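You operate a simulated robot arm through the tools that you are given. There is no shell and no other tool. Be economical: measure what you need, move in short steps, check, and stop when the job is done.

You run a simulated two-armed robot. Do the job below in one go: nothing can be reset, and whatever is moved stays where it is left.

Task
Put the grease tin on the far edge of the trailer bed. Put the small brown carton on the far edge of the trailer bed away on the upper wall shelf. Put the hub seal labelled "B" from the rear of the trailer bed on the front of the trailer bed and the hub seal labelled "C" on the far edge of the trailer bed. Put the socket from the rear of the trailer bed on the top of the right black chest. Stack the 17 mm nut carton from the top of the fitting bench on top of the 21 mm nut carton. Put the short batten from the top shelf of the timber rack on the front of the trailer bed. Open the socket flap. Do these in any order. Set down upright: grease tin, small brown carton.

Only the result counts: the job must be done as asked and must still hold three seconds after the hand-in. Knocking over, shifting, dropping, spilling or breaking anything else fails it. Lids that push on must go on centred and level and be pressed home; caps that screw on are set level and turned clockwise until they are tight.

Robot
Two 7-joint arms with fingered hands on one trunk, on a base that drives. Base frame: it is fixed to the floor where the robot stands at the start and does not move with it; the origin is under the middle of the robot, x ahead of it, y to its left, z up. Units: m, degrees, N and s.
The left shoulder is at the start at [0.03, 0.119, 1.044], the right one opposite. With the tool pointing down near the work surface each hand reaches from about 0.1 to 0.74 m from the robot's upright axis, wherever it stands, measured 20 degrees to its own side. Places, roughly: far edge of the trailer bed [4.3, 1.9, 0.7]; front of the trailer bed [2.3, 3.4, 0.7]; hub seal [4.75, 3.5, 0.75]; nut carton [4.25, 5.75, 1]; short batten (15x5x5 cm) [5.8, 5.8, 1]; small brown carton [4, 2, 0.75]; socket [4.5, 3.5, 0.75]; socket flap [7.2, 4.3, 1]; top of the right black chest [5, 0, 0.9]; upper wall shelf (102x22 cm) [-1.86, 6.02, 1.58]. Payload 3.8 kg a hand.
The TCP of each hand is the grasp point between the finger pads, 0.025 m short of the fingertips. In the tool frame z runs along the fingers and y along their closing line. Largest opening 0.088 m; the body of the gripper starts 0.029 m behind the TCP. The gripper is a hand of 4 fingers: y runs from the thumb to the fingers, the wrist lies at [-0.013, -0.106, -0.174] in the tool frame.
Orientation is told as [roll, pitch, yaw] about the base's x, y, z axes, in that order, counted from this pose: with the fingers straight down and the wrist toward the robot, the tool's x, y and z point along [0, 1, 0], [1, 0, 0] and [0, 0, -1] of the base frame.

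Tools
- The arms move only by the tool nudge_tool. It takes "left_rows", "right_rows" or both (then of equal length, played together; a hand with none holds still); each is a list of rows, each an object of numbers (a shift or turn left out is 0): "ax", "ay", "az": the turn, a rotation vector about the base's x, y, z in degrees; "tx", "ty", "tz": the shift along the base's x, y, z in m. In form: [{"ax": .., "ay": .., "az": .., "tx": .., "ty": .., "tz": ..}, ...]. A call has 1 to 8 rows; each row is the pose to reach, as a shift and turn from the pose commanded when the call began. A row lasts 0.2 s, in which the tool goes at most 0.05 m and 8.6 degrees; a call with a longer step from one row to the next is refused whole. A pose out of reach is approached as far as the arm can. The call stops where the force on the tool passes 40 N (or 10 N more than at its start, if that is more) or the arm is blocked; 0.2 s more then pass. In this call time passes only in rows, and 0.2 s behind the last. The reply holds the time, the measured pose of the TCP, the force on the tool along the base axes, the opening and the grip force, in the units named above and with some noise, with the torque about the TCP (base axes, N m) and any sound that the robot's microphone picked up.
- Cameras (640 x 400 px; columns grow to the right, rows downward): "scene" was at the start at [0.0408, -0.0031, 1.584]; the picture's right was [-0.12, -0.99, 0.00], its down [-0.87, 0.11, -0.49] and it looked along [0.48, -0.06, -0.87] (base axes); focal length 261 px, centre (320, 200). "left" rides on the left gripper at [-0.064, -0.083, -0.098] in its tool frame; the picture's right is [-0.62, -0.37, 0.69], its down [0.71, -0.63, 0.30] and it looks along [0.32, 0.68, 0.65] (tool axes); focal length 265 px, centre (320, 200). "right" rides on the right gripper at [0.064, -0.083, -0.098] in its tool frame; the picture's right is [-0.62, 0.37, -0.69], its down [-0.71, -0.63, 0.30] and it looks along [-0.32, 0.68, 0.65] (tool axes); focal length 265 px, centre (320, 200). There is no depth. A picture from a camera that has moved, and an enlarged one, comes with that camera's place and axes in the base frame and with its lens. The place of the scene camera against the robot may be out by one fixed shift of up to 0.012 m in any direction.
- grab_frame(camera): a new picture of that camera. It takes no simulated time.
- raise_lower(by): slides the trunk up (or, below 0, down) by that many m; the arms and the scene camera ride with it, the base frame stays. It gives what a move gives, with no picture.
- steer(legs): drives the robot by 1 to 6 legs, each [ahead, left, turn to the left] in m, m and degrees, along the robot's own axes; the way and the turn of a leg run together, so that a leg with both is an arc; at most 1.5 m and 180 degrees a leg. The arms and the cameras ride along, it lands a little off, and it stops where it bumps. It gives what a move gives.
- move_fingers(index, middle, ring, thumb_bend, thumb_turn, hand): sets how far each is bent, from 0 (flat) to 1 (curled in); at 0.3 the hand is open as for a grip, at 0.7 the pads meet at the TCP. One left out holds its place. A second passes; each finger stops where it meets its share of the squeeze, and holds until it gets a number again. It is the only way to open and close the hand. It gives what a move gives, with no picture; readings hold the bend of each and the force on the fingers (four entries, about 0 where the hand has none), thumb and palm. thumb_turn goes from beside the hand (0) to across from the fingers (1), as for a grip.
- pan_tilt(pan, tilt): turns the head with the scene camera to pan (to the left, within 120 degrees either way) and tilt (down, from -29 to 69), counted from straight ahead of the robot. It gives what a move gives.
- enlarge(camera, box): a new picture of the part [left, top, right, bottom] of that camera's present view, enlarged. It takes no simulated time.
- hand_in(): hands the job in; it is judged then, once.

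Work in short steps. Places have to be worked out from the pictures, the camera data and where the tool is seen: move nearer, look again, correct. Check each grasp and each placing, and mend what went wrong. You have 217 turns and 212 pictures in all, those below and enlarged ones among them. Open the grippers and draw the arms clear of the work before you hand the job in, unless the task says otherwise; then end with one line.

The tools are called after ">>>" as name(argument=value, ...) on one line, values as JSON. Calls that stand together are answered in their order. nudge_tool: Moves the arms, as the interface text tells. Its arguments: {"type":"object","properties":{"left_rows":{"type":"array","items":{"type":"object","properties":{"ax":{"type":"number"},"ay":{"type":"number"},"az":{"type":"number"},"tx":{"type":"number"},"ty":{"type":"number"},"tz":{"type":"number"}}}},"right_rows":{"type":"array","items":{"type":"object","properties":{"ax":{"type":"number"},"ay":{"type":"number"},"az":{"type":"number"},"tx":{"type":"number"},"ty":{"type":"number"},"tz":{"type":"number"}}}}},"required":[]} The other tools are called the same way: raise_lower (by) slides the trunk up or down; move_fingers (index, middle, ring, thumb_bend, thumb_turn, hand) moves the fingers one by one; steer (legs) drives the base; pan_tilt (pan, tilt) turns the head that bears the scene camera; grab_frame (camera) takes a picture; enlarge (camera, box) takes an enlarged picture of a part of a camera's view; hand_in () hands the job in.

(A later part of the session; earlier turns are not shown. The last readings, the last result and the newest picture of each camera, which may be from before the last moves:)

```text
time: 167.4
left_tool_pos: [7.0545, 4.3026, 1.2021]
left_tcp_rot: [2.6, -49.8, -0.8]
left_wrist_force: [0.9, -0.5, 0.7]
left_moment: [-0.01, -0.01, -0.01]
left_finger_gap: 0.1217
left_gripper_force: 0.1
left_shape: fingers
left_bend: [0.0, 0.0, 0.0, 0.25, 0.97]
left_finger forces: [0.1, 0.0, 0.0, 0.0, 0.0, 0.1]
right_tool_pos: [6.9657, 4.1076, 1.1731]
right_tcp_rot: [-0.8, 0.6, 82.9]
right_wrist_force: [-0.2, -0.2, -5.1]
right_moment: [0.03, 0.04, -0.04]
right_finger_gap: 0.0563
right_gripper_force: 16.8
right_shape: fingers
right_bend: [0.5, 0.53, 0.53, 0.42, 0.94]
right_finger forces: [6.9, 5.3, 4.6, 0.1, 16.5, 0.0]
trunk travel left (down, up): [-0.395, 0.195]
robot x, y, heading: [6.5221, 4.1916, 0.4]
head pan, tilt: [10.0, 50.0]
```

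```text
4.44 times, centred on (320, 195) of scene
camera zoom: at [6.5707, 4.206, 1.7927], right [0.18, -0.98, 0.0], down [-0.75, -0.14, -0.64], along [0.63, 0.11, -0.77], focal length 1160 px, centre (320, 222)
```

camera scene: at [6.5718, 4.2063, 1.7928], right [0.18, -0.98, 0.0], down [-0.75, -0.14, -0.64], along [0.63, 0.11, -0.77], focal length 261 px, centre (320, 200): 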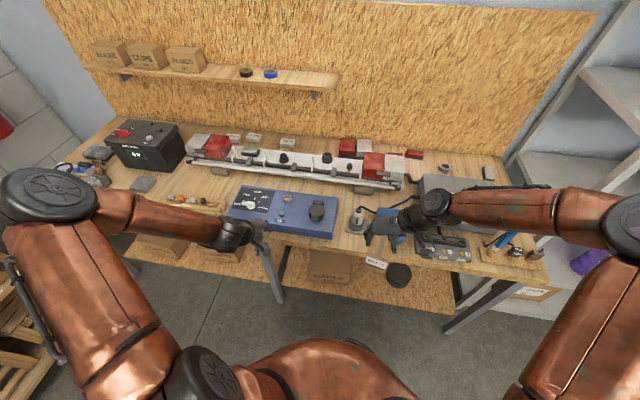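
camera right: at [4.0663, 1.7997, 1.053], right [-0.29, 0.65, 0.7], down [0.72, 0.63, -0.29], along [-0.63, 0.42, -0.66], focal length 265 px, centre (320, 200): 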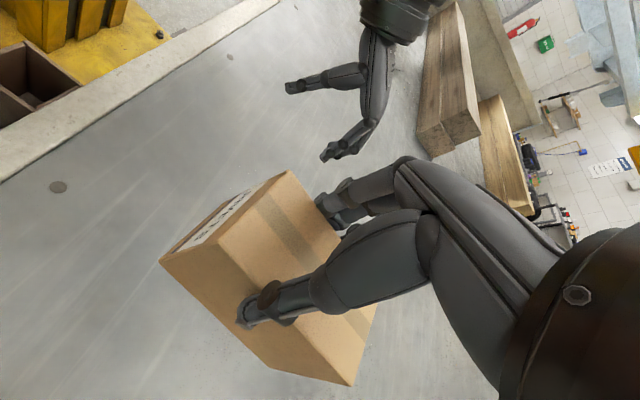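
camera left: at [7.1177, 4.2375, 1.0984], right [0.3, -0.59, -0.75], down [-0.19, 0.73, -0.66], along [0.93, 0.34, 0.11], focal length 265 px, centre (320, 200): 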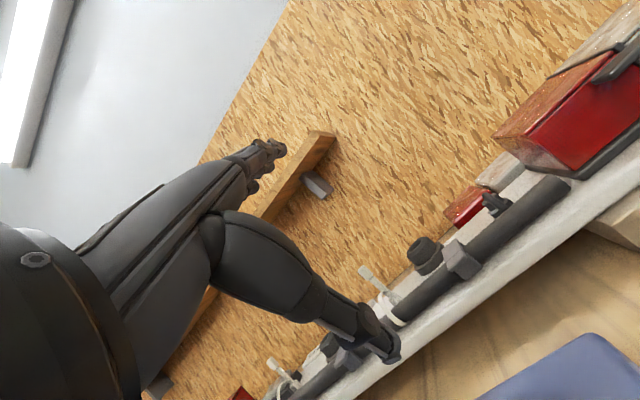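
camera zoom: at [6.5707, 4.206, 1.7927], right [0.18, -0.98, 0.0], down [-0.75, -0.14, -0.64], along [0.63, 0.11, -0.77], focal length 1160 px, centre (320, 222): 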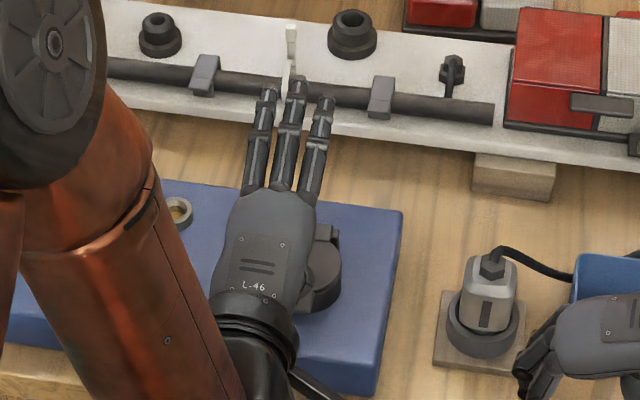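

It slipped and closed again. I'll do it in checked stages: hook, lift, push in deeper, then swing.

>>> nudge_tool(left_rows=[{"tx": 0.03, "ty": 0.004, "tz": -0.035}, {"tx": 0.04, "ty": 0.004, "tz": -0.08}, {"tx": 0.04, "ty": 0.004, "tz": -0.125}, {"tx": 0.04, "ty": 0.004, "tz": -0.163}, {"tx": 0.075, "ty": 0.004, "tz": -0.163}, {"tx": 0.095, "ty": 0.004, "tz": -0.163}, {"tx": 0.1, "ty": 0.004, "tz": -0.163}])

>>> nudge_tool(left_rows=[{"tz": 0.008}, {"tz": 0.016}, {"tz": 0.024, "tx": 0.002}])

>>> enlarge(camera="left", box=[320, 250, 500, 400])

```text
time: 169.0
left_tool_pos: [7.1541, 4.308, 1.0361]
left_tcp_rot: [2.6, -49.7, -0.8]
left_wrist_force: [-3.7, -0.7, 1.9]
left_moment: [0.0, 0.18, 0.04]
left_finger_gap: 0.1242
left_gripper_force: 1.2
left_shape: fingers
left_bend: [0.0, 0.0, 0.0, 0.21, 0.97]
left_finger forces: [0.0, 0.0, 0.0, 0.0, 3.1, 0.0]
right_tool_pos: [6.9644, 4.1083, 1.1729]
right_tcp_rot: [-0.8, 0.4, 82.9]
right_wrist_force: [-0.2, 0.4, -4.8]
right_moment: [0.07, 0.04, -0.03]
right_finger_gap: 0.0566
right_gripper_force: 16.6
right_shape: fingers
right_bend: [0.5, 0.53, 0.53, 0.42, 0.94]
right_finger forces: [6.9, 5.3, 4.6, 0.1, 16.4, 0.0]
trunk travel left (down, up): [-0.395, 0.195]
robot x, y, heading: [6.5246, 4.1899, 0.4]
head pan, tilt: [10.0, 50.0]
```

```text
time: 169.8
left_tool_pos: [7.1579, 4.3067, 1.061]
left_tcp_rot: [2.6, -49.8, -0.7]
left_wrist_force: [-2.8, -1.1, 0.1]
left_moment: [0.0, 0.17, 0.0]
left_finger_gap: 0.1251
left_gripper_force: 1.8
left_shape: fingers
left_bend: [0.0, 0.0, 0.0, 0.2, 0.97]
left_finger forces: [0.0, 0.0, 0.0, 0.0, 2.5, 0.1]
right_tool_pos: [6.966, 4.1074, 1.173]
right_tcp_rot: [-0.9, 0.4, 82.8]
right_wrist_force: [-0.3, 1.3, -4.3]
right_moment: [0.0, 0.05, 0.04]
right_finger_gap: 0.0564
right_gripper_force: 16.7
right_shape: fingers
right_bend: [0.5, 0.53, 0.53, 0.42, 0.94]
right_finger forces: [6.9, 5.3, 4.6, 0.0, 16.4, 0.0]
trunk travel left (down, up): [-0.395, 0.195]
robot x, y, heading: [6.5232, 4.1852, 0.2]
head pan, tilt: [10.0, 50.0]
```

```text
2.67 times, centred on (410, 325) of left
camera zoom: at [7.0287, 4.2403, 1.0592], right [0.3, -0.59, -0.75], down [-0.19, 0.73, -0.66], along [0.93, 0.34, 0.11], focal length 708 px, centre (80, -133)
```

zoom: 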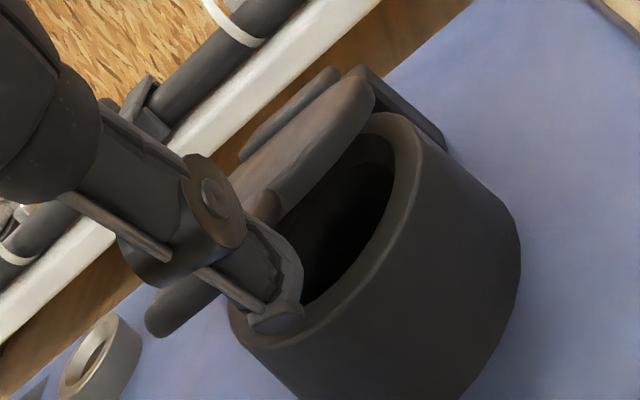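

Hooked and lifted ~30° with the tip inside. Push deeper while rising a little.

>>> nudge_tool(left_rows=[{"tx": 0.008, "tz": 0.003}, {"tx": 0.016, "tz": 0.008}, {"tx": 0.022, "tz": 0.016}])

>>> enlarge(camera="left", box=[320, 250, 500, 400])

```text
time: 170.6
left_tool_pos: [7.1787, 4.3071, 1.0772]
left_tcp_rot: [2.7, -49.8, -0.8]
left_wrist_force: [-1.8, -2.4, -0.1]
left_moment: [-0.14, 0.08, 0.06]
left_finger_gap: 0.1231
left_gripper_force: 1.5
left_shape: fingers
left_bend: [0.0, 0.0, 0.0, 0.23, 0.96]
left_finger forces: [0.1, 0.0, 0.1, 0.0, 2.1, 0.0]
right_tool_pos: [6.9648, 4.1058, 1.173]
right_tcp_rot: [-0.9, 0.6, 82.8]
right_wrist_force: [-0.1, -1.2, -3.6]
right_moment: [0.07, 0.04, -0.02]
right_finger_gap: 0.0562
right_gripper_force: 16.9
right_shape: fingers
right_bend: [0.5, 0.53, 0.53, 0.42, 0.94]
right_finger forces: [6.9, 5.2, 4.6, 0.0, 16.3, 0.0]
trunk travel left (down, up): [-0.395, 0.195]
robot x, y, heading: [6.5196, 4.1896, 0.0]
head pan, tilt: [10.0, 50.0]
```

```text
2.67 times, centred on (410, 325) of left
camera zoom: at [7.0508, 4.2402, 1.075], right [0.3, -0.59, -0.75], down [-0.19, 0.73, -0.66], along [0.93, 0.34, 0.11], focal length 708 px, centre (80, -133)
```

zoom: 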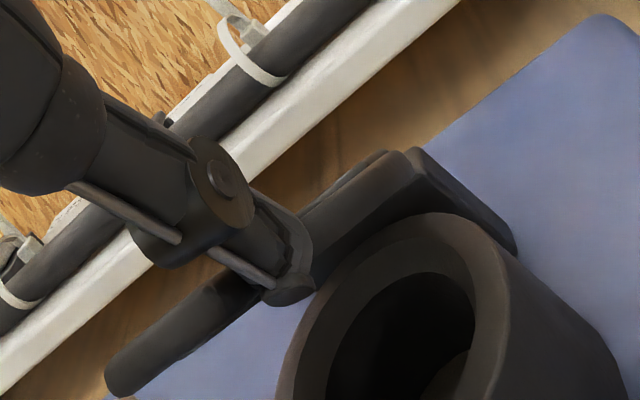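

Opening well (~50°). Continue the swing past vertical.

>>> nudge_tool(left_rows=[{"tx": 0.009, "tz": 0.008}, {"tx": 0.02, "tz": 0.014}, {"tx": 0.033, "tz": 0.017}])

>>> enlarge(camera="left", box=[320, 250, 500, 400])

```text
time: 171.4
left_tool_pos: [7.2103, 4.3078, 1.0954]
left_tcp_rot: [2.6, -50.1, -0.9]
left_wrist_force: [-7.0, -3.7, 7.1]
left_moment: [-0.2, 0.62, 0.1]
left_finger_gap: 0.1267
left_gripper_force: 5.5
left_shape: fingers
left_bend: [0.0, 0.0, 0.0, 0.18, 0.96]
left_finger forces: [0.1, 0.1, 0.0, 0.0, 11.8, 0.1]
right_tool_pos: [6.9645, 4.1065, 1.1741]
right_tcp_rot: [-0.9, 0.5, 82.9]
right_wrist_force: [0.1, 0.0, -4.9]
right_moment: [0.02, 0.06, -0.01]
right_finger_gap: 0.0566
right_gripper_force: 16.5
right_shape: fingers
right_bend: [0.5, 0.53, 0.53, 0.42, 0.94]
right_finger forces: [6.8, 5.3, 4.5, 0.0, 16.4, 0.0]
trunk travel left (down, up): [-0.395, 0.195]
robot x, y, heading: [6.5177, 4.1906, 0.3]
head pan, tilt: [10.0, 50.0]
```

```text
2.67 times, centred on (410, 325) of left
camera zoom: at [7.0827, 4.2402, 1.0937], right [0.31, -0.59, -0.74], down [-0.19, 0.73, -0.66], along [0.93, 0.34, 0.11], focal length 708 px, centre (80, -133)
```

zoom: 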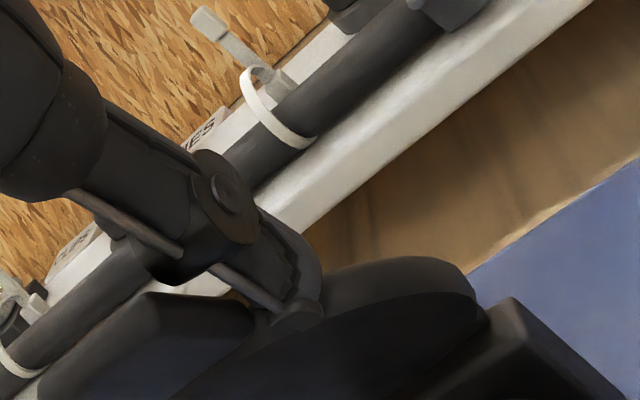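

>>> enlarge(camera="left", box=[320, 200, 640, 400])

>>> enlarge(camera="right", box=[260, 60, 460, 220])

>>> enlarge(camera="scene", box=[270, 160, 370, 230])

```text
2.00 times, centred on (480, 300) of left
camera zoom: at [7.0827, 4.2402, 1.0937], right [0.31, -0.59, -0.74], down [-0.19, 0.73, -0.66], along [0.93, 0.34, 0.11], focal length 531 px, centre (0, 0)
```

zoom: 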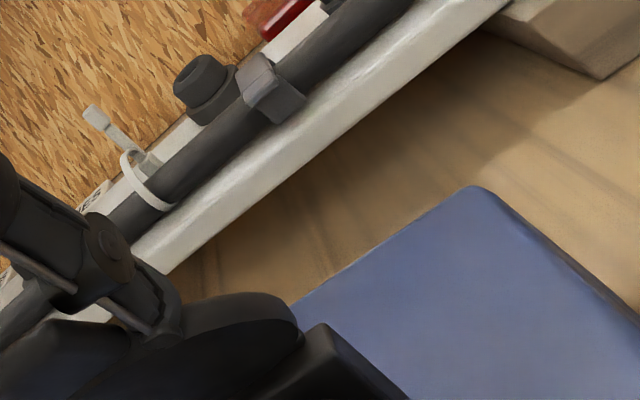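

```text
2.50 times, centred on (360, 140) of right
camera zoom: at [6.8888, 4.0337, 1.272], right [0.65, 0.3, 0.7], down [0.64, -0.72, -0.29], along [0.42, 0.63, -0.65], focal length 664 px, centre (220, 350)
```

zoom: 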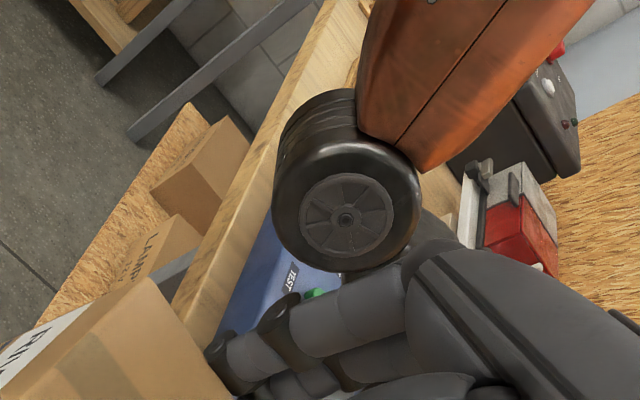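

```text
5.71 times, centred on (320, 195) of scene
camera zoom: at [6.5679, 4.2051, 1.7929], right [0.18, -0.98, 0.0], down [-0.75, -0.14, -0.64], along [0.63, 0.11, -0.77], focal length 1492 px, centre (320, 229)
```

zoom: 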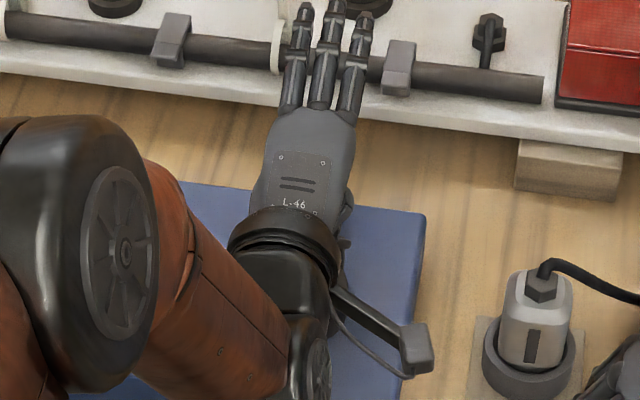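

The tip is jammed near the hinge because the thumb's slope is now flatter than the lid. I back off slightly and rotate the hand downward with the lid, then push forward.

>>> nudge_tool(left_rows=[{"tx": -0.006, "tz": 0.008}, {"ay": 7, "tx": 0.0, "tz": 0.0076}, {"ay": 14, "tx": 0.0086, "tz": 0.0049}, {"ay": 21, "tx": 0.0214, "tz": 0.0011}, {"ay": 21, "tx": 0.0334, "tz": 0.0011}])

>>> grab_frame(camera="left")

```text
time: 172.6
left_tool_pos: [7.2453, 4.3078, 1.0958]
left_tcp_rot: [2.4, -28.7, -0.6]
left_wrist_force: [0.2, 0.5, 0.1]
left_moment: [0.0, -0.01, -0.01]
left_finger_gap: 0.1214
left_gripper_force: 0.0
left_shape: fingers
left_bend: [0.0, 0.0, 0.0, 0.25, 0.97]
left_finger forces: [0.1, 0.0, 0.1, 0.0, 0.0, 0.1]
right_tool_pos: [6.9672, 4.1074, 1.1721]
right_tcp_rot: [-0.8, 0.5, 83.0]
right_wrist_force: [-0.2, 1.1, -4.2]
right_moment: [0.05, 0.01, 0.01]
right_finger_gap: 0.0562
right_gripper_force: 16.4
right_shape: fingers
right_bend: [0.5, 0.53, 0.53, 0.42, 0.94]
right_finger forces: [6.9, 5.3, 4.6, 0.1, 16.4, 0.0]
trunk travel left (down, up): [-0.395, 0.195]
robot x, y, heading: [6.5239, 4.1865, 0.3]
head pan, tilt: [10.0, 50.0]
```

```text
111 pictures are left
camera left: at [7.1248, 4.2405, 1.1401], right [0.02, -0.59, -0.81], down [-0.41, 0.73, -0.54], along [0.91, 0.34, -0.23], focal length 265 px, centre (320, 200)
```

left: 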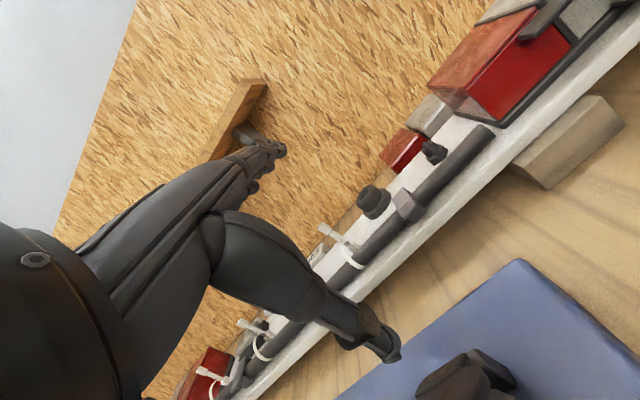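

>>> enlarge(camera="left", box=[340, 280, 560, 400])

>>> enlarge(camera="scene", box=[270, 160, 370, 230])

```text
2.91 times, centred on (450, 340) of left
camera zoom: at [7.1248, 4.2405, 1.1401], right [0.02, -0.59, -0.81], down [-0.41, 0.73, -0.54], along [0.91, 0.34, -0.23], focal length 772 px, centre (-58, -207)
```

zoom: 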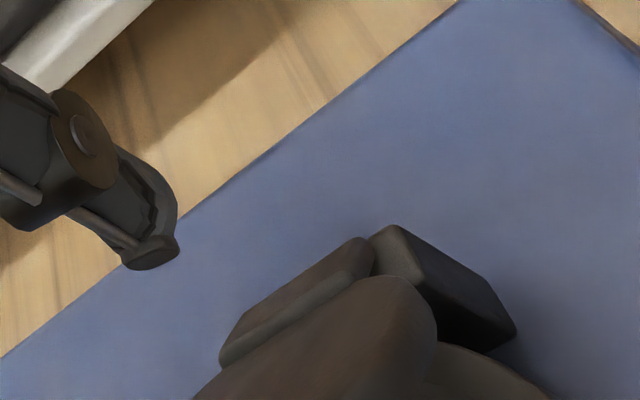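

```text
5.71 times, centred on (320, 195) of scene
camera zoom: at [6.5714, 4.2061, 1.7927], right [0.18, -0.98, 0.0], down [-0.75, -0.14, -0.64], along [0.63, 0.11, -0.77], focal length 1492 px, centre (320, 229)
```

zoom: 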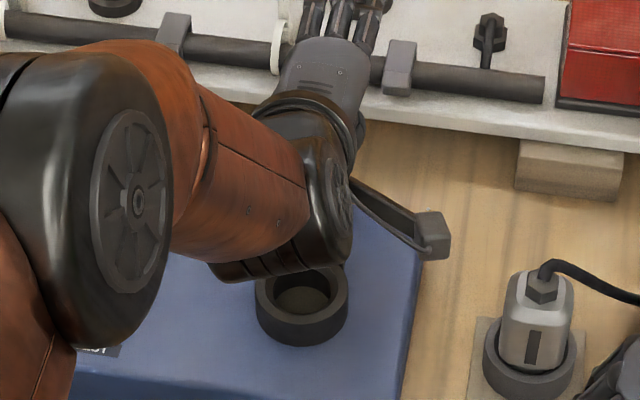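

The socket is visibly open now and the lid seems to hold by friction. Retract upward/back without touching it, then view its angle.

>>> nudge_tool(left_rows=[{"tz": 0.04, "ay": -4}, {"tz": 0.08, "ay": -10}, {"tz": 0.11, "tx": -0.03, "ay": -16}, {"tz": 0.11, "tx": -0.07, "ay": -21}, {"tz": 0.11, "tx": -0.11, "ay": -21}, {"tz": 0.11, "tx": -0.15, "ay": -21}, {"tz": 0.09, "tx": -0.19, "ay": -21}])

>>> grab_frame(camera="left")

>>> enlarge(camera="scene", box=[270, 160, 370, 230])

```text
time: 174.2
left_tool_pos: [7.0557, 4.3076, 1.1874]
left_tcp_rot: [2.7, -49.9, -0.9]
left_wrist_force: [0.0, 0.7, 0.3]
left_moment: [0.03, 0.03, 0.02]
left_finger_gap: 0.1213
left_gripper_force: 0.0
left_shape: fingers
left_bend: [0.0, 0.0, 0.0, 0.25, 0.97]
left_finger forces: [0.0, 0.0, 0.1, 0.0, 0.1, 0.1]
right_tool_pos: [6.9658, 4.1072, 1.1725]
right_tcp_rot: [-0.8, 0.5, 82.9]
right_wrist_force: [0.1, 0.1, -3.2]
right_moment: [0.06, 0.03, -0.01]
right_finger_gap: 0.0567
right_gripper_force: 16.4
right_shape: fingers
right_bend: [0.5, 0.53, 0.53, 0.42, 0.94]
right_finger forces: [6.9, 5.3, 4.7, 0.0, 16.5, 0.0]
trunk travel left (down, up): [-0.395, 0.195]
robot x, y, heading: [6.5182, 4.1891, 0.1]
head pan, tilt: [10.0, 50.0]
```

```text
108 pictures are left
camera left: at [6.9272, 4.2412, 1.1852], right [0.3, -0.59, -0.75], down [-0.19, 0.73, -0.66], along [0.93, 0.34, 0.11], focal length 265 px, centre (320, 200)
```

left: 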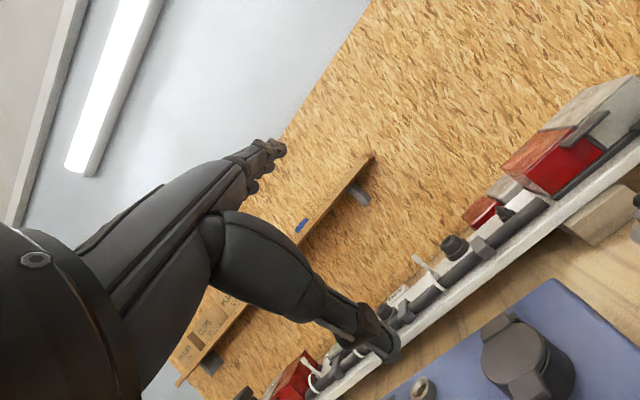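

```text
5.71 times, centred on (320, 195) of scene
camera zoom: at [6.5716, 4.2061, 1.7927], right [0.18, -0.98, 0.0], down [-0.75, -0.14, -0.64], along [0.63, 0.11, -0.77], focal length 1492 px, centre (320, 229)
```

zoom: 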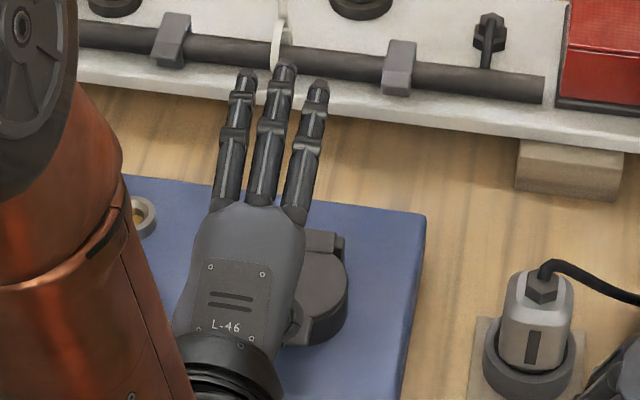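

It settles shut within a second or two, so it must be carried past vertical in one go. Repeat the working hook, then lift, insert, and swing with hand rotation back-to-back.

>>> nudge_tool(left_rows=[{"tx": 0.03, "tz": -0.035}, {"tx": 0.039, "tz": -0.08}, {"tx": 0.039, "tz": -0.12}, {"tx": 0.039, "tz": -0.149}, {"tx": 0.074, "tz": -0.149}, {"tx": 0.094, "tz": -0.149}, {"tx": 0.099, "tz": -0.149}])

>>> nudge_tool(left_rows=[{"tz": 0.008}, {"tz": 0.016}, {"tz": 0.024, "tx": 0.002}, {"tz": 0.027, "tx": 0.01}, {"tz": 0.032, "tx": 0.018}, {"tz": 0.04, "tx": 0.024}])

>>> nudge_tool(left_rows=[{"ay": 7, "tx": 0.0169, "tz": 0.0092}, {"ay": 14, "tx": 0.0353, "tz": 0.014}, {"ay": 21, "tx": 0.0547, "tz": 0.0145}, {"ay": 28, "tx": 0.0742, "tz": 0.0109}, {"ay": 28, "tx": 0.0872, "tz": 0.0083}, {"ay": 28, "tx": 0.0954, "tz": 0.0047}])

>>> enlarge(camera="left", box=[320, 200, 640, 400])

>>> enlarge(camera="scene", box=[270, 160, 370, 230])

```text
time: 175.8
left_tool_pos: [7.1541, 4.3059, 1.0353]
left_tcp_rot: [2.5, -49.7, -0.9]
left_wrist_force: [-1.7, 0.0, 0.8]
left_moment: [-0.01, 0.17, 0.0]
left_finger_gap: 0.1237
left_gripper_force: 1.7
left_shape: fingers
left_bend: [0.0, 0.0, 0.0, 0.22, 0.97]
left_finger forces: [0.0, 0.0, 0.0, 0.1, 2.3, 0.0]
right_tool_pos: [6.9656, 4.1078, 1.1737]
right_tcp_rot: [-0.9, 0.5, 82.9]
right_wrist_force: [-0.1, -0.5, -3.9]
right_moment: [0.06, 0.06, 0.05]
right_finger_gap: 0.0564
right_gripper_force: 16.6
right_shape: fingers
right_bend: [0.5, 0.53, 0.53, 0.42, 0.94]
right_finger forces: [7.0, 5.4, 4.5, 0.0, 16.4, 0.0]
trunk travel left (down, up): [-0.395, 0.195]
robot x, y, heading: [6.5202, 4.1851, 0.1]
head pan, tilt: [10.0, 50.0]
```

```text
time: 177.2
left_tool_pos: [7.1776, 4.3067, 1.0754]
left_tcp_rot: [2.6, -49.9, -0.9]
left_wrist_force: [-2.0, -2.5, 1.8]
left_moment: [-0.08, 0.07, 0.08]
left_finger_gap: 0.1229
left_gripper_force: 1.4
left_shape: fingers
left_bend: [0.0, 0.0, 0.0, 0.23, 0.96]
left_finger forces: [0.1, 0.0, 0.0, 0.0, 2.7, 0.0]
right_tool_pos: [6.9657, 4.1067, 1.1733]
right_tcp_rot: [-0.9, 0.6, 82.9]
right_wrist_force: [-0.2, 0.0, -3.7]
right_moment: [0.08, 0.05, -0.02]
right_finger_gap: 0.0563
right_gripper_force: 16.6
right_shape: fingers
right_bend: [0.5, 0.53, 0.53, 0.42, 0.94]
right_finger forces: [6.8, 5.3, 4.4, 0.0, 16.3, 0.0]
trunk travel left (down, up): [-0.395, 0.195]
robot x, y, heading: [6.5153, 4.1853, 0.1]
head pan, tilt: [10.0, 50.0]
```

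```text
time: 178.6
left_tool_pos: [7.275, 4.3077, 1.0797]
left_tcp_rot: [2.2, -21.7, -0.6]
left_wrist_force: [-0.3, 0.9, -0.3]
left_moment: [0.0, -0.01, -0.04]
left_finger_gap: 0.1214
left_gripper_force: 0.0
left_shape: fingers
left_bend: [0.0, 0.0, 0.0, 0.25, 0.97]
left_finger forces: [0.0, 0.1, 0.0, 0.0, 0.0, 0.0]
right_tool_pos: [6.9649, 4.1068, 1.172]
right_tcp_rot: [-0.9, 0.6, 83.0]
right_wrist_force: [-0.4, -0.5, -3.7]
right_moment: [0.04, 0.03, 0.02]
right_finger_gap: 0.0565
right_gripper_force: 15.9
right_shape: fingers
right_bend: [0.5, 0.53, 0.53, 0.42, 0.94]
right_finger forces: [6.9, 5.3, 4.5, 0.1, 16.4, 0.1]
trunk travel left (down, up): [-0.395, 0.195]
robot x, y, heading: [6.5222, 4.1905, 0.3]
head pan, tilt: [10.0, 50.0]
```

```text
2.00 times, centred on (480, 300) of left
camera zoom: at [7.1602, 4.2401, 1.1391], right [-0.08, -0.59, -0.8], down [-0.48, 0.73, -0.49], along [0.88, 0.34, -0.34], focal length 531 px, centre (0, 0)
```

zoom: 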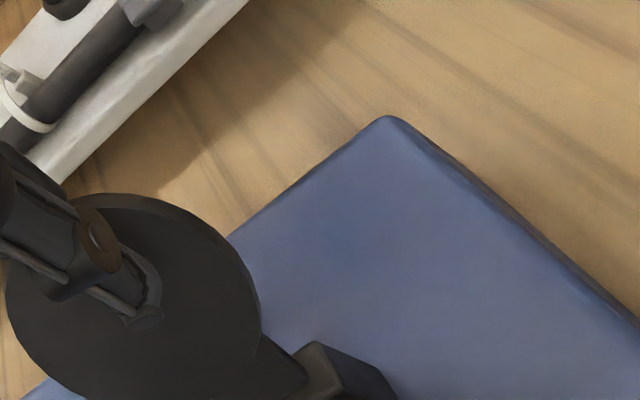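

```text
5.71 times, centred on (320, 195) of scene
camera zoom: at [6.5711, 4.2057, 1.7927], right [0.18, -0.98, 0.0], down [-0.75, -0.14, -0.64], along [0.63, 0.11, -0.77], focal length 1492 px, centre (320, 229)
```

zoom: 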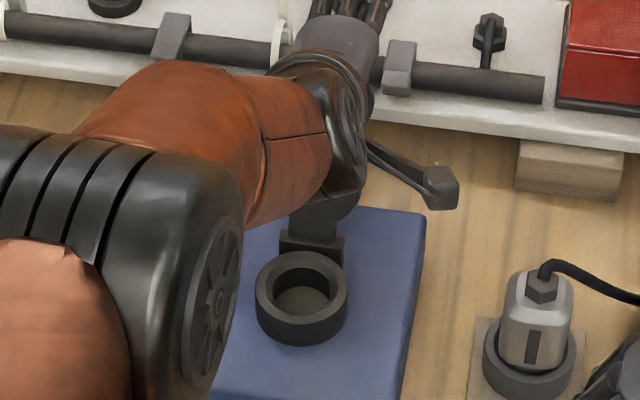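

The flap is now beyond vertical, its underside facing us. Withdraw back and up, and check that it stays.

>>> nudge_tool(left_rows=[{"tx": -0.02, "tz": 0.01}, {"tx": -0.04, "tz": 0.04}, {"tx": -0.06, "tz": 0.08, "ay": -5}, {"tx": -0.09, "tz": 0.11, "ay": -10}, {"tx": -0.13, "tz": 0.12, "ay": -10}, {"tx": -0.17, "tz": 0.12, "ay": -10}, {"tx": -0.21, "tz": 0.12, "ay": -10}, {"tx": -0.25, "tz": 0.12, "ay": -10}])

>>> nudge_tool(left_rows=[{"ay": 8, "ty": 0.03}, {"ay": 16, "ty": 0.06}, {"ay": 24, "ty": 0.09}, {"ay": 32, "ty": 0.12}])

>>> enlarge(camera="scene", box=[270, 160, 370, 230])

```text
time: 180.4
left_tool_pos: [7.0249, 4.3085, 1.2011]
left_tcp_rot: [2.3, -31.9, -0.7]
left_wrist_force: [-0.2, 0.6, 0.1]
left_moment: [-0.01, 0.01, 0.0]
left_finger_gap: 0.1218
left_gripper_force: 0.0
left_shape: fingers
left_bend: [0.0, 0.0, 0.0, 0.25, 0.97]
left_finger forces: [0.1, 0.0, 0.0, 0.0, 0.0, 0.0]
right_tool_pos: [6.9648, 4.1075, 1.1734]
right_tcp_rot: [-0.9, 0.5, 82.8]
right_wrist_force: [-0.3, -0.1, -4.9]
right_moment: [0.06, 0.01, -0.01]
right_finger_gap: 0.0565
right_gripper_force: 16.5
right_shape: fingers
right_bend: [0.5, 0.53, 0.53, 0.42, 0.94]
right_finger forces: [7.0, 5.4, 4.4, 0.0, 16.4, 0.1]
trunk travel left (down, up): [-0.395, 0.195]
robot x, y, heading: [6.5229, 4.1884, 0.2]
head pan, tilt: [10.0, 50.0]
```

```text
time: 181.4
left_tool_pos: [7.0236, 4.4291, 1.1995]
left_tcp_rot: [1.8, 0.1, -0.5]
left_wrist_force: [-0.2, -0.6, 0.4]
left_moment: [0.01, 0.03, -0.02]
left_finger_gap: 0.1219
left_gripper_force: 0.1
left_shape: fingers
left_bend: [0.0, 0.0, 0.0, 0.25, 0.97]
left_finger forces: [0.0, 0.1, 0.0, 0.0, 0.1, 0.1]
right_tool_pos: [6.9664, 4.1087, 1.1727]
right_tcp_rot: [-0.9, 0.5, 83.0]
right_wrist_force: [-0.6, -0.4, -4.1]
right_moment: [0.01, 0.07, -0.03]
right_finger_gap: 0.0566
right_gripper_force: 16.8
right_shape: fingers
right_bend: [0.5, 0.53, 0.53, 0.42, 0.94]
right_finger forces: [6.9, 5.4, 4.5, 0.0, 16.4, 0.0]
trunk travel left (down, up): [-0.395, 0.195]
robot x, y, heading: [6.5183, 4.1901, 0.6]
head pan, tilt: [10.0, 50.0]
```

```text
5.71 times, centred on (320, 195) of scene
camera zoom: at [6.5712, 4.2074, 1.7927], right [0.18, -0.98, 0.0], down [-0.75, -0.14, -0.64], along [0.63, 0.11, -0.77], focal length 1492 px, centre (320, 229)
```

zoom: 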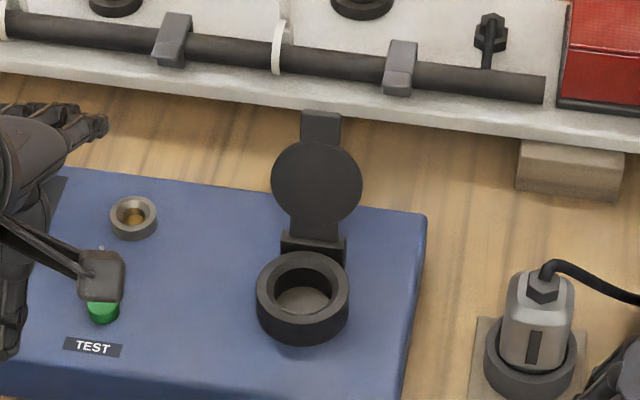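

The flap is open and stays. Next the nut cartons: back off, turn to face the far wall benches.

>>> steer(legs=[[-0.5, 0, 0], [0, 0, 89.6], [0.4, 1.2, 0]])

>>> pan_tilt(pan=15, tilt=30)

>>> grab_frame(camera="scene")

```text
time: 194.1
left_tool_pos: [4.608, 5.1411, 1.2004]
left_tcp_rot: [2.0, 0.2, 87.1]
left_wrist_force: [-0.3, 0.6, 0.2]
left_moment: [-0.03, -0.02, 0.0]
left_finger_gap: 0.1218
left_gripper_force: 0.1
left_shape: fingers
left_bend: [0.0, 0.0, 0.0, 0.25, 0.97]
left_finger forces: [0.0, 0.0, 0.1, 0.0, 0.1, 0.1]
right_tool_pos: [4.9266, 5.0734, 1.1733]
right_tcp_rot: [-0.8, 0.5, 170.6]
right_wrist_force: [-0.5, 0.3, -4.5]
right_moment: [-0.05, 0.02, 0.0]
right_finger_gap: 0.0563
right_gripper_force: 16.0
right_shape: fingers
right_bend: [0.5, 0.53, 0.54, 0.42, 0.94]
right_finger forces: [7.0, 5.1, 4.3, 0.0, 16.1, 0.1]
trunk travel left (down, up): [-0.395, 0.195]
robot x, y, heading: [4.8263, 4.6325, 88.1]
head pan, tilt: [10.0, 50.0]
```

```text
time: 194.9
left_tool_pos: [4.6086, 5.1419, 1.1995]
left_tcp_rot: [1.9, 0.1, 87.2]
left_wrist_force: [0.5, 0.9, -0.1]
left_moment: [0.01, -0.01, 0.02]
left_finger_gap: 0.1217
left_gripper_force: 0.1
left_shape: fingers
left_bend: [0.0, 0.0, 0.0, 0.25, 0.97]
left_finger forces: [0.0, 0.0, 0.0, 0.0, 0.1, 0.0]
right_tool_pos: [4.9268, 5.0715, 1.172]
right_tcp_rot: [-0.8, 0.5, 170.8]
right_wrist_force: [0.4, 0.0, -3.5]
right_moment: [-0.05, 0.09, 0.01]
right_finger_gap: 0.0564
right_gripper_force: 16.3
right_shape: fingers
right_bend: [0.5, 0.53, 0.54, 0.42, 0.94]
right_finger forces: [6.9, 5.1, 4.3, 0.0, 16.2, 0.0]
trunk travel left (down, up): [-0.395, 0.195]
robot x, y, heading: [4.8265, 4.6295, 88.0]
head pan, tilt: [15.0, 30.0]
```

```text
103 pictures are left
camera scene: at [4.8028, 4.7027, 1.8222], right [0.97, 0.23, 0.0], down [0.11, -0.49, -0.87], along [-0.19, 0.84, -0.5], focal length 261 px, centre (320, 200)
```

scene: 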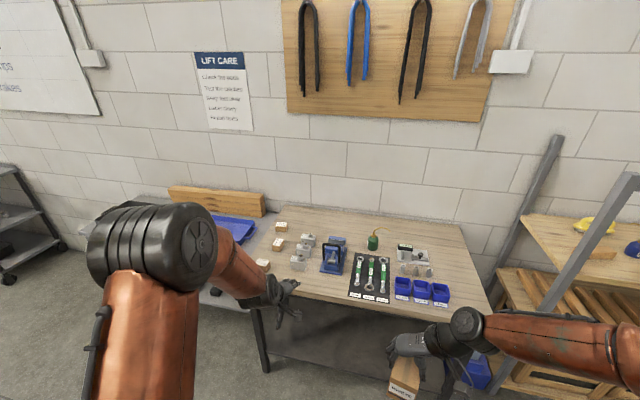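

>>> enlarge(camera="scene", box=[240, 210, 350, 280])

```text
5.71 times, centred on (295, 245) of scene
camera zoom: at [4.8028, 4.7027, 1.8222], right [0.97, 0.23, 0.0], down [0.11, -0.49, -0.87], along [-0.19, 0.84, -0.5], focal length 1492 px, centre (463, -57)
```

zoom: 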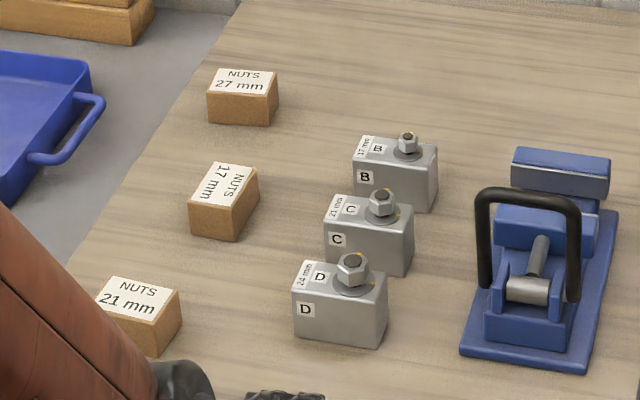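

Found: "17 mm" carton ≈(4.34,5.70), "21 mm" ≈(4.33,5.55). Drive closer and put the left fingers in a normal open grip.

>>> steer(legs=[[0.33, 0.26, 2]])

>>> move_fingers(hand="left", index=0.25, middle=0.25, ring=0.25, thumb_bend=0.25)

>>> pan_tilt(pan=15, tilt=50)

>>> grab_frame(camera="scene")

>>> grab_frame(camera="left")

```text
time: 197.5
left_tool_pos: [4.3392, 5.4693, 1.2]
left_tcp_rot: [1.9, 0.2, 89.4]
left_wrist_force: [0.6, 0.2, 0.8]
left_moment: [-0.01, -0.03, -0.02]
left_finger_gap: 0.1215
left_gripper_force: 0.0
left_shape: fingers
left_bend: [0.0, 0.0, 0.0, 0.25, 0.97]
left_finger forces: [0.0, 0.0, 0.1, 0.1, 0.0, 0.0]
right_tool_pos: [4.6597, 5.4113, 1.1718]
right_tcp_rot: [-0.8, 0.5, 172.8]
right_wrist_force: [-0.4, 0.7, -4.2]
right_moment: [-0.06, 0.03, -0.04]
right_finger_gap: 0.0563
right_gripper_force: 16.2
right_shape: fingers
right_bend: [0.5, 0.53, 0.54, 0.42, 0.94]
right_finger forces: [6.9, 5.1, 4.2, 0.0, 16.0, 0.0]
trunk travel left (down, up): [-0.395, 0.195]
robot x, y, heading: [4.5778, 4.9621, 90.1]
head pan, tilt: [15.0, 30.0]
```

```text
time: 198.5
left_tool_pos: [4.3392, 5.4694, 1.2009]
left_tcp_rot: [2.0, 0.2, 89.4]
left_wrist_force: [-0.8, -0.2, -0.3]
left_moment: [0.0, -0.01, -0.01]
left_finger_gap: 0.0947
left_gripper_force: 0.0
left_shape: fingers
left_bend: [0.25, 0.25, 0.25, 0.25, 0.97]
left_finger forces: [0.0, 0.0, 0.1, 0.0, 0.0, 0.0]
right_tool_pos: [4.6593, 5.4101, 1.1721]
right_tcp_rot: [-0.7, 0.5, 172.8]
right_wrist_force: [0.3, 0.2, -3.6]
right_moment: [-0.02, 0.05, -0.02]
right_finger_gap: 0.0564
right_gripper_force: 16.1
right_shape: fingers
right_bend: [0.5, 0.53, 0.54, 0.42, 0.94]
right_finger forces: [7.0, 5.1, 4.4, 0.1, 16.1, 0.1]
trunk travel left (down, up): [-0.395, 0.195]
robot x, y, heading: [4.5796, 4.9634, 90.4]
head pan, tilt: [15.0, 30.0]
```

```text
time: 199.3
left_tool_pos: [4.3389, 5.4704, 1.1992]
left_tcp_rot: [1.9, 0.1, 89.4]
left_wrist_force: [0.6, 0.5, -0.6]
left_moment: [-0.01, -0.01, -0.01]
left_finger_gap: 0.0949
left_gripper_force: 0.1
left_shape: fingers
left_bend: [0.25, 0.25, 0.25, 0.25, 0.97]
left_finger forces: [0.0, 0.0, 0.1, 0.0, 0.1, 0.0]
right_tool_pos: [4.6592, 5.4119, 1.1726]
right_tcp_rot: [-0.8, 0.6, 172.8]
right_wrist_force: [-0.4, -0.1, -4.7]
right_moment: [-0.08, 0.02, 0.02]
right_finger_gap: 0.0563
right_gripper_force: 16.5
right_shape: fingers
right_bend: [0.5, 0.53, 0.54, 0.42, 0.94]
right_finger forces: [6.9, 5.1, 4.2, 0.0, 16.1, 0.0]
trunk travel left (down, up): [-0.395, 0.195]
robot x, y, heading: [4.5791, 4.9679, 90.3]
head pan, tilt: [15.0, 50.0]
```

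```text
101 pictures are left
camera scene: at [4.5538, 5.0249, 1.7928], right [0.97, 0.26, 0.0], down [0.2, -0.74, -0.64], along [-0.17, 0.62, -0.77], focal length 261 px, centre (320, 200)
```

scene: 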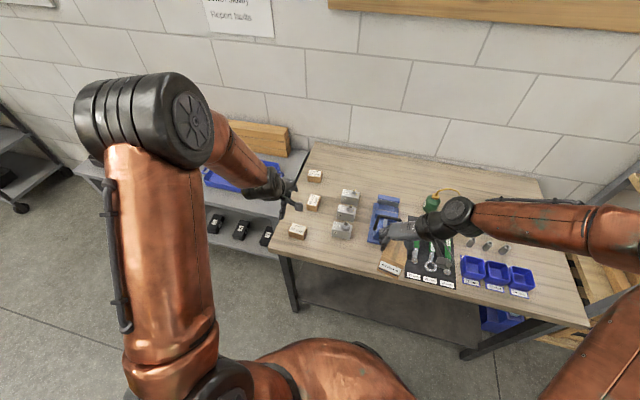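

```text
100 pictures are left
camera left: at [4.4053, 5.386, 1.2973], right [0.59, -0.38, -0.71], down [-0.73, -0.62, -0.28], along [-0.34, 0.69, -0.64], focal length 265 px, centre (320, 200)
```

left: 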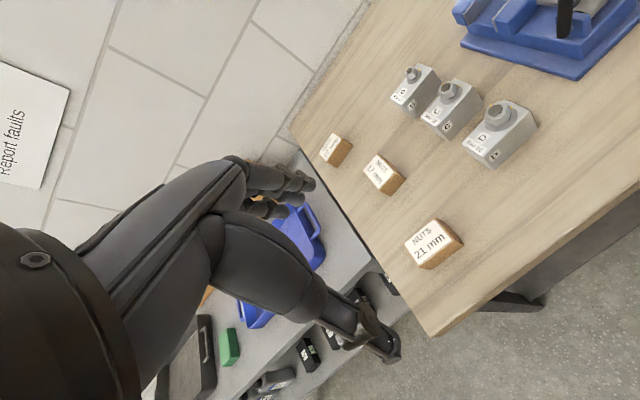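

>>> enlarge(camera="left", box=[310, 120, 490, 280])

>>> enlarge(camera="scene", box=[270, 155, 370, 245])

```text
2.50 times, centred on (400, 200) of left
camera zoom: at [4.4053, 5.386, 1.2973], right [0.59, -0.38, -0.71], down [-0.73, -0.62, -0.28], along [-0.34, 0.69, -0.64], focal length 664 px, centre (120, 200)
```

zoom: 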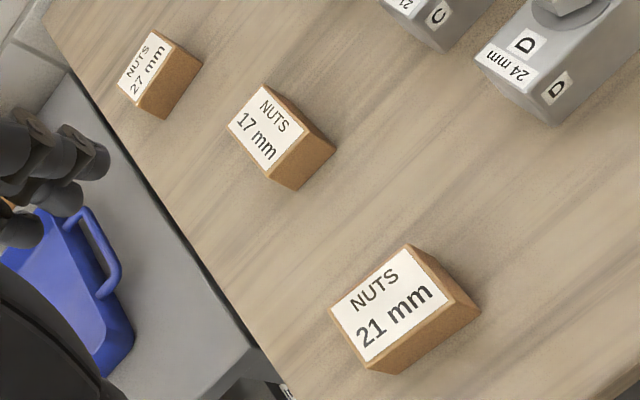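

```text
4.44 times, centred on (320, 200) of scene
camera zoom: at [4.5538, 5.0249, 1.7928], right [0.97, 0.26, 0.0], down [0.2, -0.74, -0.64], along [-0.17, 0.62, -0.77], focal length 1160 px, centre (320, 200)
```

zoom: 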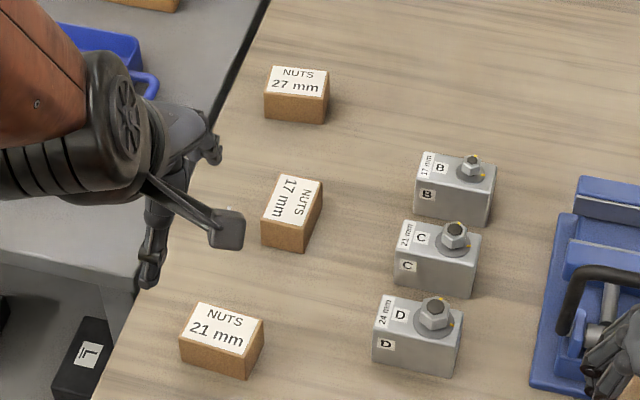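

Triangulated: 17 mm carton centre (4.340,5.725), 21 mm carton centre (4.320,5.560), tops z≈0.914, each 60×40 mm. Retract the right hand off the bench, reposition the base and lower the trunk for reach.

>>> nudge_tool(right_rows=[{"ty": -0.045}, {"ty": -0.09}, {"ty": -0.135}, {"ty": -0.17, "tx": 0.02}])

>>> steer(legs=[[0.03, 0.16, 0]])

>>> raise_lower(by=-0.12)

>>> grab_frame(camera="left")

```text
time: 200.3
left_tool_pos: [4.3412, 5.4679, 1.201]
left_tcp_rot: [1.9, 0.0, 89.4]
left_wrist_force: [0.5, 0.0, 0.5]
left_moment: [0.02, 0.0, -0.02]
left_finger_gap: 0.0945
left_gripper_force: 0.1
left_shape: fingers
left_bend: [0.25, 0.25, 0.25, 0.25, 0.97]
left_finger forces: [0.0, 0.0, 0.0, 0.0, 0.1, 0.0]
right_tool_pos: [4.6821, 5.2391, 1.1748]
right_tcp_rot: [-0.9, 0.4, 172.8]
right_wrist_force: [0.2, 0.1, -3.7]
right_moment: [-0.02, 0.04, 0.0]
right_finger_gap: 0.0565
right_gripper_force: 16.7
right_shape: fingers
right_bend: [0.5, 0.53, 0.54, 0.42, 0.94]
right_finger forces: [7.0, 5.1, 4.5, 0.1, 16.4, 0.0]
trunk travel left (down, up): [-0.395, 0.195]
robot x, y, heading: [4.5775, 4.9628, 90.3]
head pan, tilt: [15.0, 50.0]
```

```text
time: 201.8
left_tool_pos: [4.1772, 5.4971, 1.2]
left_tcp_rot: [2.0, 0.2, 89.6]
left_wrist_force: [-0.3, -0.7, 0.2]
left_moment: [0.04, -0.01, 0.0]
left_finger_gap: 0.0948
left_gripper_force: 0.0
left_shape: fingers
left_bend: [0.25, 0.25, 0.25, 0.25, 0.97]
left_finger forces: [0.1, 0.0, 0.0, 0.0, 0.0, 0.0]
right_tool_pos: [4.5198, 5.2714, 1.1749]
right_tcp_rot: [-0.9, 0.4, 173.1]
right_wrist_force: [0.4, 0.2, -4.3]
right_moment: [-0.05, 0.04, -0.01]
right_finger_gap: 0.0565
right_gripper_force: 16.6
right_shape: fingers
right_bend: [0.5, 0.53, 0.54, 0.42, 0.94]
right_finger forces: [7.2, 5.2, 4.5, 0.0, 16.3, 0.0]
trunk travel left (down, up): [-0.395, 0.195]
robot x, y, heading: [4.4176, 4.991, 90.6]
head pan, tilt: [15.0, 50.0]
```

```text
time: 203.3
left_tool_pos: [4.1766, 5.4968, 1.0812]
left_tcp_rot: [2.0, 0.2, 89.6]
left_wrist_force: [0.0, 0.2, -0.9]
left_moment: [-0.03, 0.0, -0.01]
left_finger_gap: 0.0948
left_gripper_force: 0.1
left_shape: fingers
left_bend: [0.25, 0.25, 0.25, 0.25, 0.97]
left_finger forces: [0.0, 0.0, 0.1, 0.0, 0.1, 0.0]
right_tool_pos: [4.5191, 5.2697, 1.0547]
right_tcp_rot: [-0.8, 0.5, 173.1]
right_wrist_force: [0.4, 0.1, -4.7]
right_moment: [-0.08, -0.01, 0.02]
right_finger_gap: 0.0564
right_gripper_force: 16.9
right_shape: fingers
right_bend: [0.5, 0.53, 0.54, 0.42, 0.94]
right_finger forces: [7.1, 5.1, 4.4, 0.1, 16.1, 0.0]
trunk travel left (down, up): [-0.275, 0.315]
robot x, y, heading: [4.42, 4.9935, 90.6]
head pan, tilt: [15.0, 50.0]
```

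```text
97 pictures are left
camera left: at [4.2432, 5.414, 1.1776], right [0.59, -0.37, -0.71], down [-0.73, -0.63, -0.28], along [-0.34, 0.68, -0.64], focal length 265 px, centre (320, 200)
```

left: 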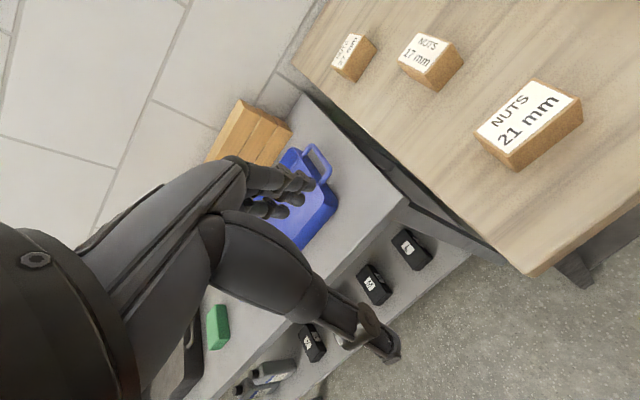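

Move the left hand over the 17 mm carton.

>>> nudge_tool(left_rows=[{"tx": 0.027, "ty": 0.038, "tz": -0.01}, {"tx": 0.054, "ty": 0.076, "tz": -0.02, "ay": -1}, {"tx": 0.081, "ty": 0.114, "tz": -0.03, "ay": -2}, {"tx": 0.108, "ty": 0.152, "tz": -0.04, "ay": -2}, {"tx": 0.135, "ty": 0.19, "tz": -0.05, "ay": -2}, {"tx": 0.163, "ty": 0.228, "tz": -0.065, "ay": -2}])

>>> grab_frame(camera="left")

```text
time: 204.7
left_tool_pos: [4.3399, 5.7275, 1.0127]
left_tcp_rot: [0.1, 0.4, 89.7]
left_wrist_force: [-0.5, 0.0, -0.5]
left_moment: [-0.06, 0.02, 0.02]
left_finger_gap: 0.0945
left_gripper_force: 0.1
left_shape: fingers
left_bend: [0.25, 0.25, 0.25, 0.25, 0.97]
left_finger forces: [0.1, 0.0, 0.0, 0.0, 0.0, 0.0]
right_tool_pos: [4.5193, 5.2713, 1.0546]
right_tcp_rot: [-0.7, 0.6, 173.1]
right_wrist_force: [-0.5, -0.1, -4.4]
right_moment: [-0.02, 0.04, 0.03]
right_finger_gap: 0.0561
right_gripper_force: 16.3
right_shape: fingers
right_bend: [0.5, 0.53, 0.54, 0.42, 0.94]
right_finger forces: [7.0, 5.1, 4.5, 0.0, 16.3, 0.0]
trunk travel left (down, up): [-0.275, 0.315]
robot x, y, heading: [4.4204, 4.9939, 90.4]
head pan, tilt: [15.0, 50.0]
```

```text
96 pictures are left
camera left: at [4.4033, 5.6454, 1.1122], right [0.62, -0.38, -0.69], down [-0.72, -0.63, -0.3], along [-0.32, 0.68, -0.66], focal length 265 px, centre (320, 200)
```

left: 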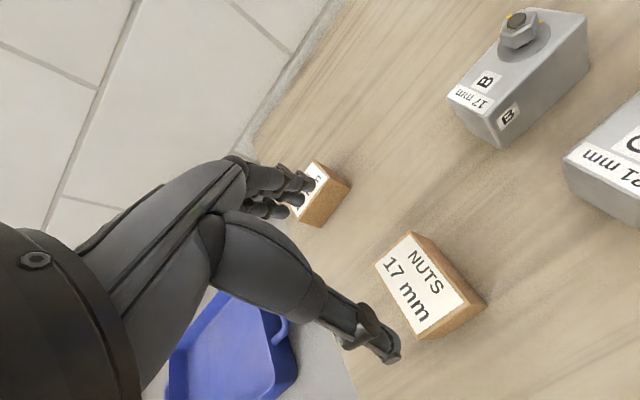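

Centred within ~1 cm (carton y≈5.717). Descend and grip.

>>> nudge_tool(left_rows=[{"ty": -0.009, "tz": -0.035}, {"ty": -0.009, "tz": -0.07}, {"ty": -0.009, "tz": -0.095}, {"ty": -0.009, "tz": -0.109}])

>>> move_fingers(hand="left", index=0.6, middle=0.6, ring=0.6, thumb_bend=0.6)

>>> grab_frame(camera="left")

```text
time: 205.7
left_tool_pos: [4.339, 5.7173, 0.9056]
left_tcp_rot: [-0.1, 0.1, 89.7]
left_wrist_force: [0.2, -1.1, 1.0]
left_moment: [0.03, 0.02, 0.0]
left_finger_gap: 0.0955
left_gripper_force: 0.3
left_shape: fingers
left_bend: [0.25, 0.25, 0.25, 0.24, 0.97]
left_finger forces: [0.0, 0.1, 0.0, 0.1, 1.2, 0.1]
right_tool_pos: [4.5204, 5.27, 1.0556]
right_tcp_rot: [-0.8, 0.5, 173.2]
right_wrist_force: [0.7, -0.1, -3.6]
right_moment: [-0.06, 0.03, 0.05]
right_finger_gap: 0.0562
right_gripper_force: 16.6
right_shape: fingers
right_bend: [0.5, 0.53, 0.54, 0.42, 0.94]
right_finger forces: [7.0, 5.1, 4.5, 0.0, 16.2, 0.0]
trunk travel left (down, up): [-0.275, 0.315]
robot x, y, heading: [4.4156, 4.9938, 90.5]
head pan, tilt: [15.0, 50.0]
```

```text
time: 206.7
left_tool_pos: [4.3402, 5.717, 0.9088]
left_tcp_rot: [-0.2, -0.3, 89.7]
left_wrist_force: [-0.4, 6.3, 19.3]
left_moment: [0.96, 0.16, -0.07]
left_finger_gap: 0.0645
left_gripper_force: 32.9
left_shape: fingers
left_bend: [0.32, 0.43, 0.6, 0.5, 0.97]
left_finger forces: [20.1, 22.9, 0.0, 0.0, 24.1, 0.1]
right_tool_pos: [4.5197, 5.2687, 1.0549]
right_tcp_rot: [-1.0, 0.5, 173.2]
right_wrist_force: [-0.5, -0.2, -4.3]
right_moment: [-0.03, 0.03, 0.0]
right_finger_gap: 0.056
right_gripper_force: 16.9
right_shape: fingers
right_bend: [0.5, 0.53, 0.54, 0.42, 0.94]
right_finger forces: [7.0, 5.0, 4.4, 0.0, 16.3, 0.0]
trunk travel left (down, up): [-0.275, 0.315]
robot x, y, heading: [4.4177, 4.9935, 90.2]
head pan, tilt: [15.0, 50.0]
```

```text
95 pictures are left
camera left: at [4.4029, 5.6338, 1.0078], right [0.62, -0.37, -0.69], down [-0.72, -0.62, -0.31], along [-0.32, 0.69, -0.65], focal length 265 px, centre (320, 200)
```

left: 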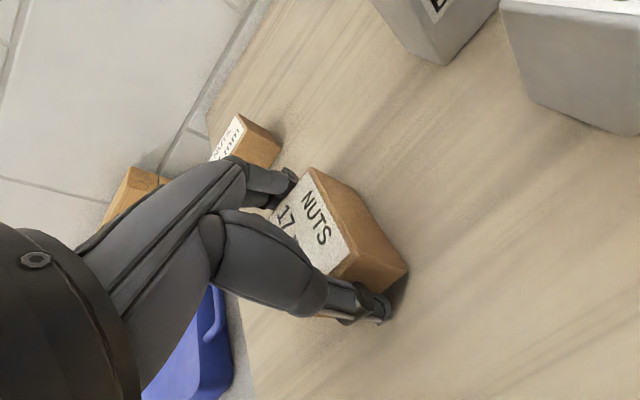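

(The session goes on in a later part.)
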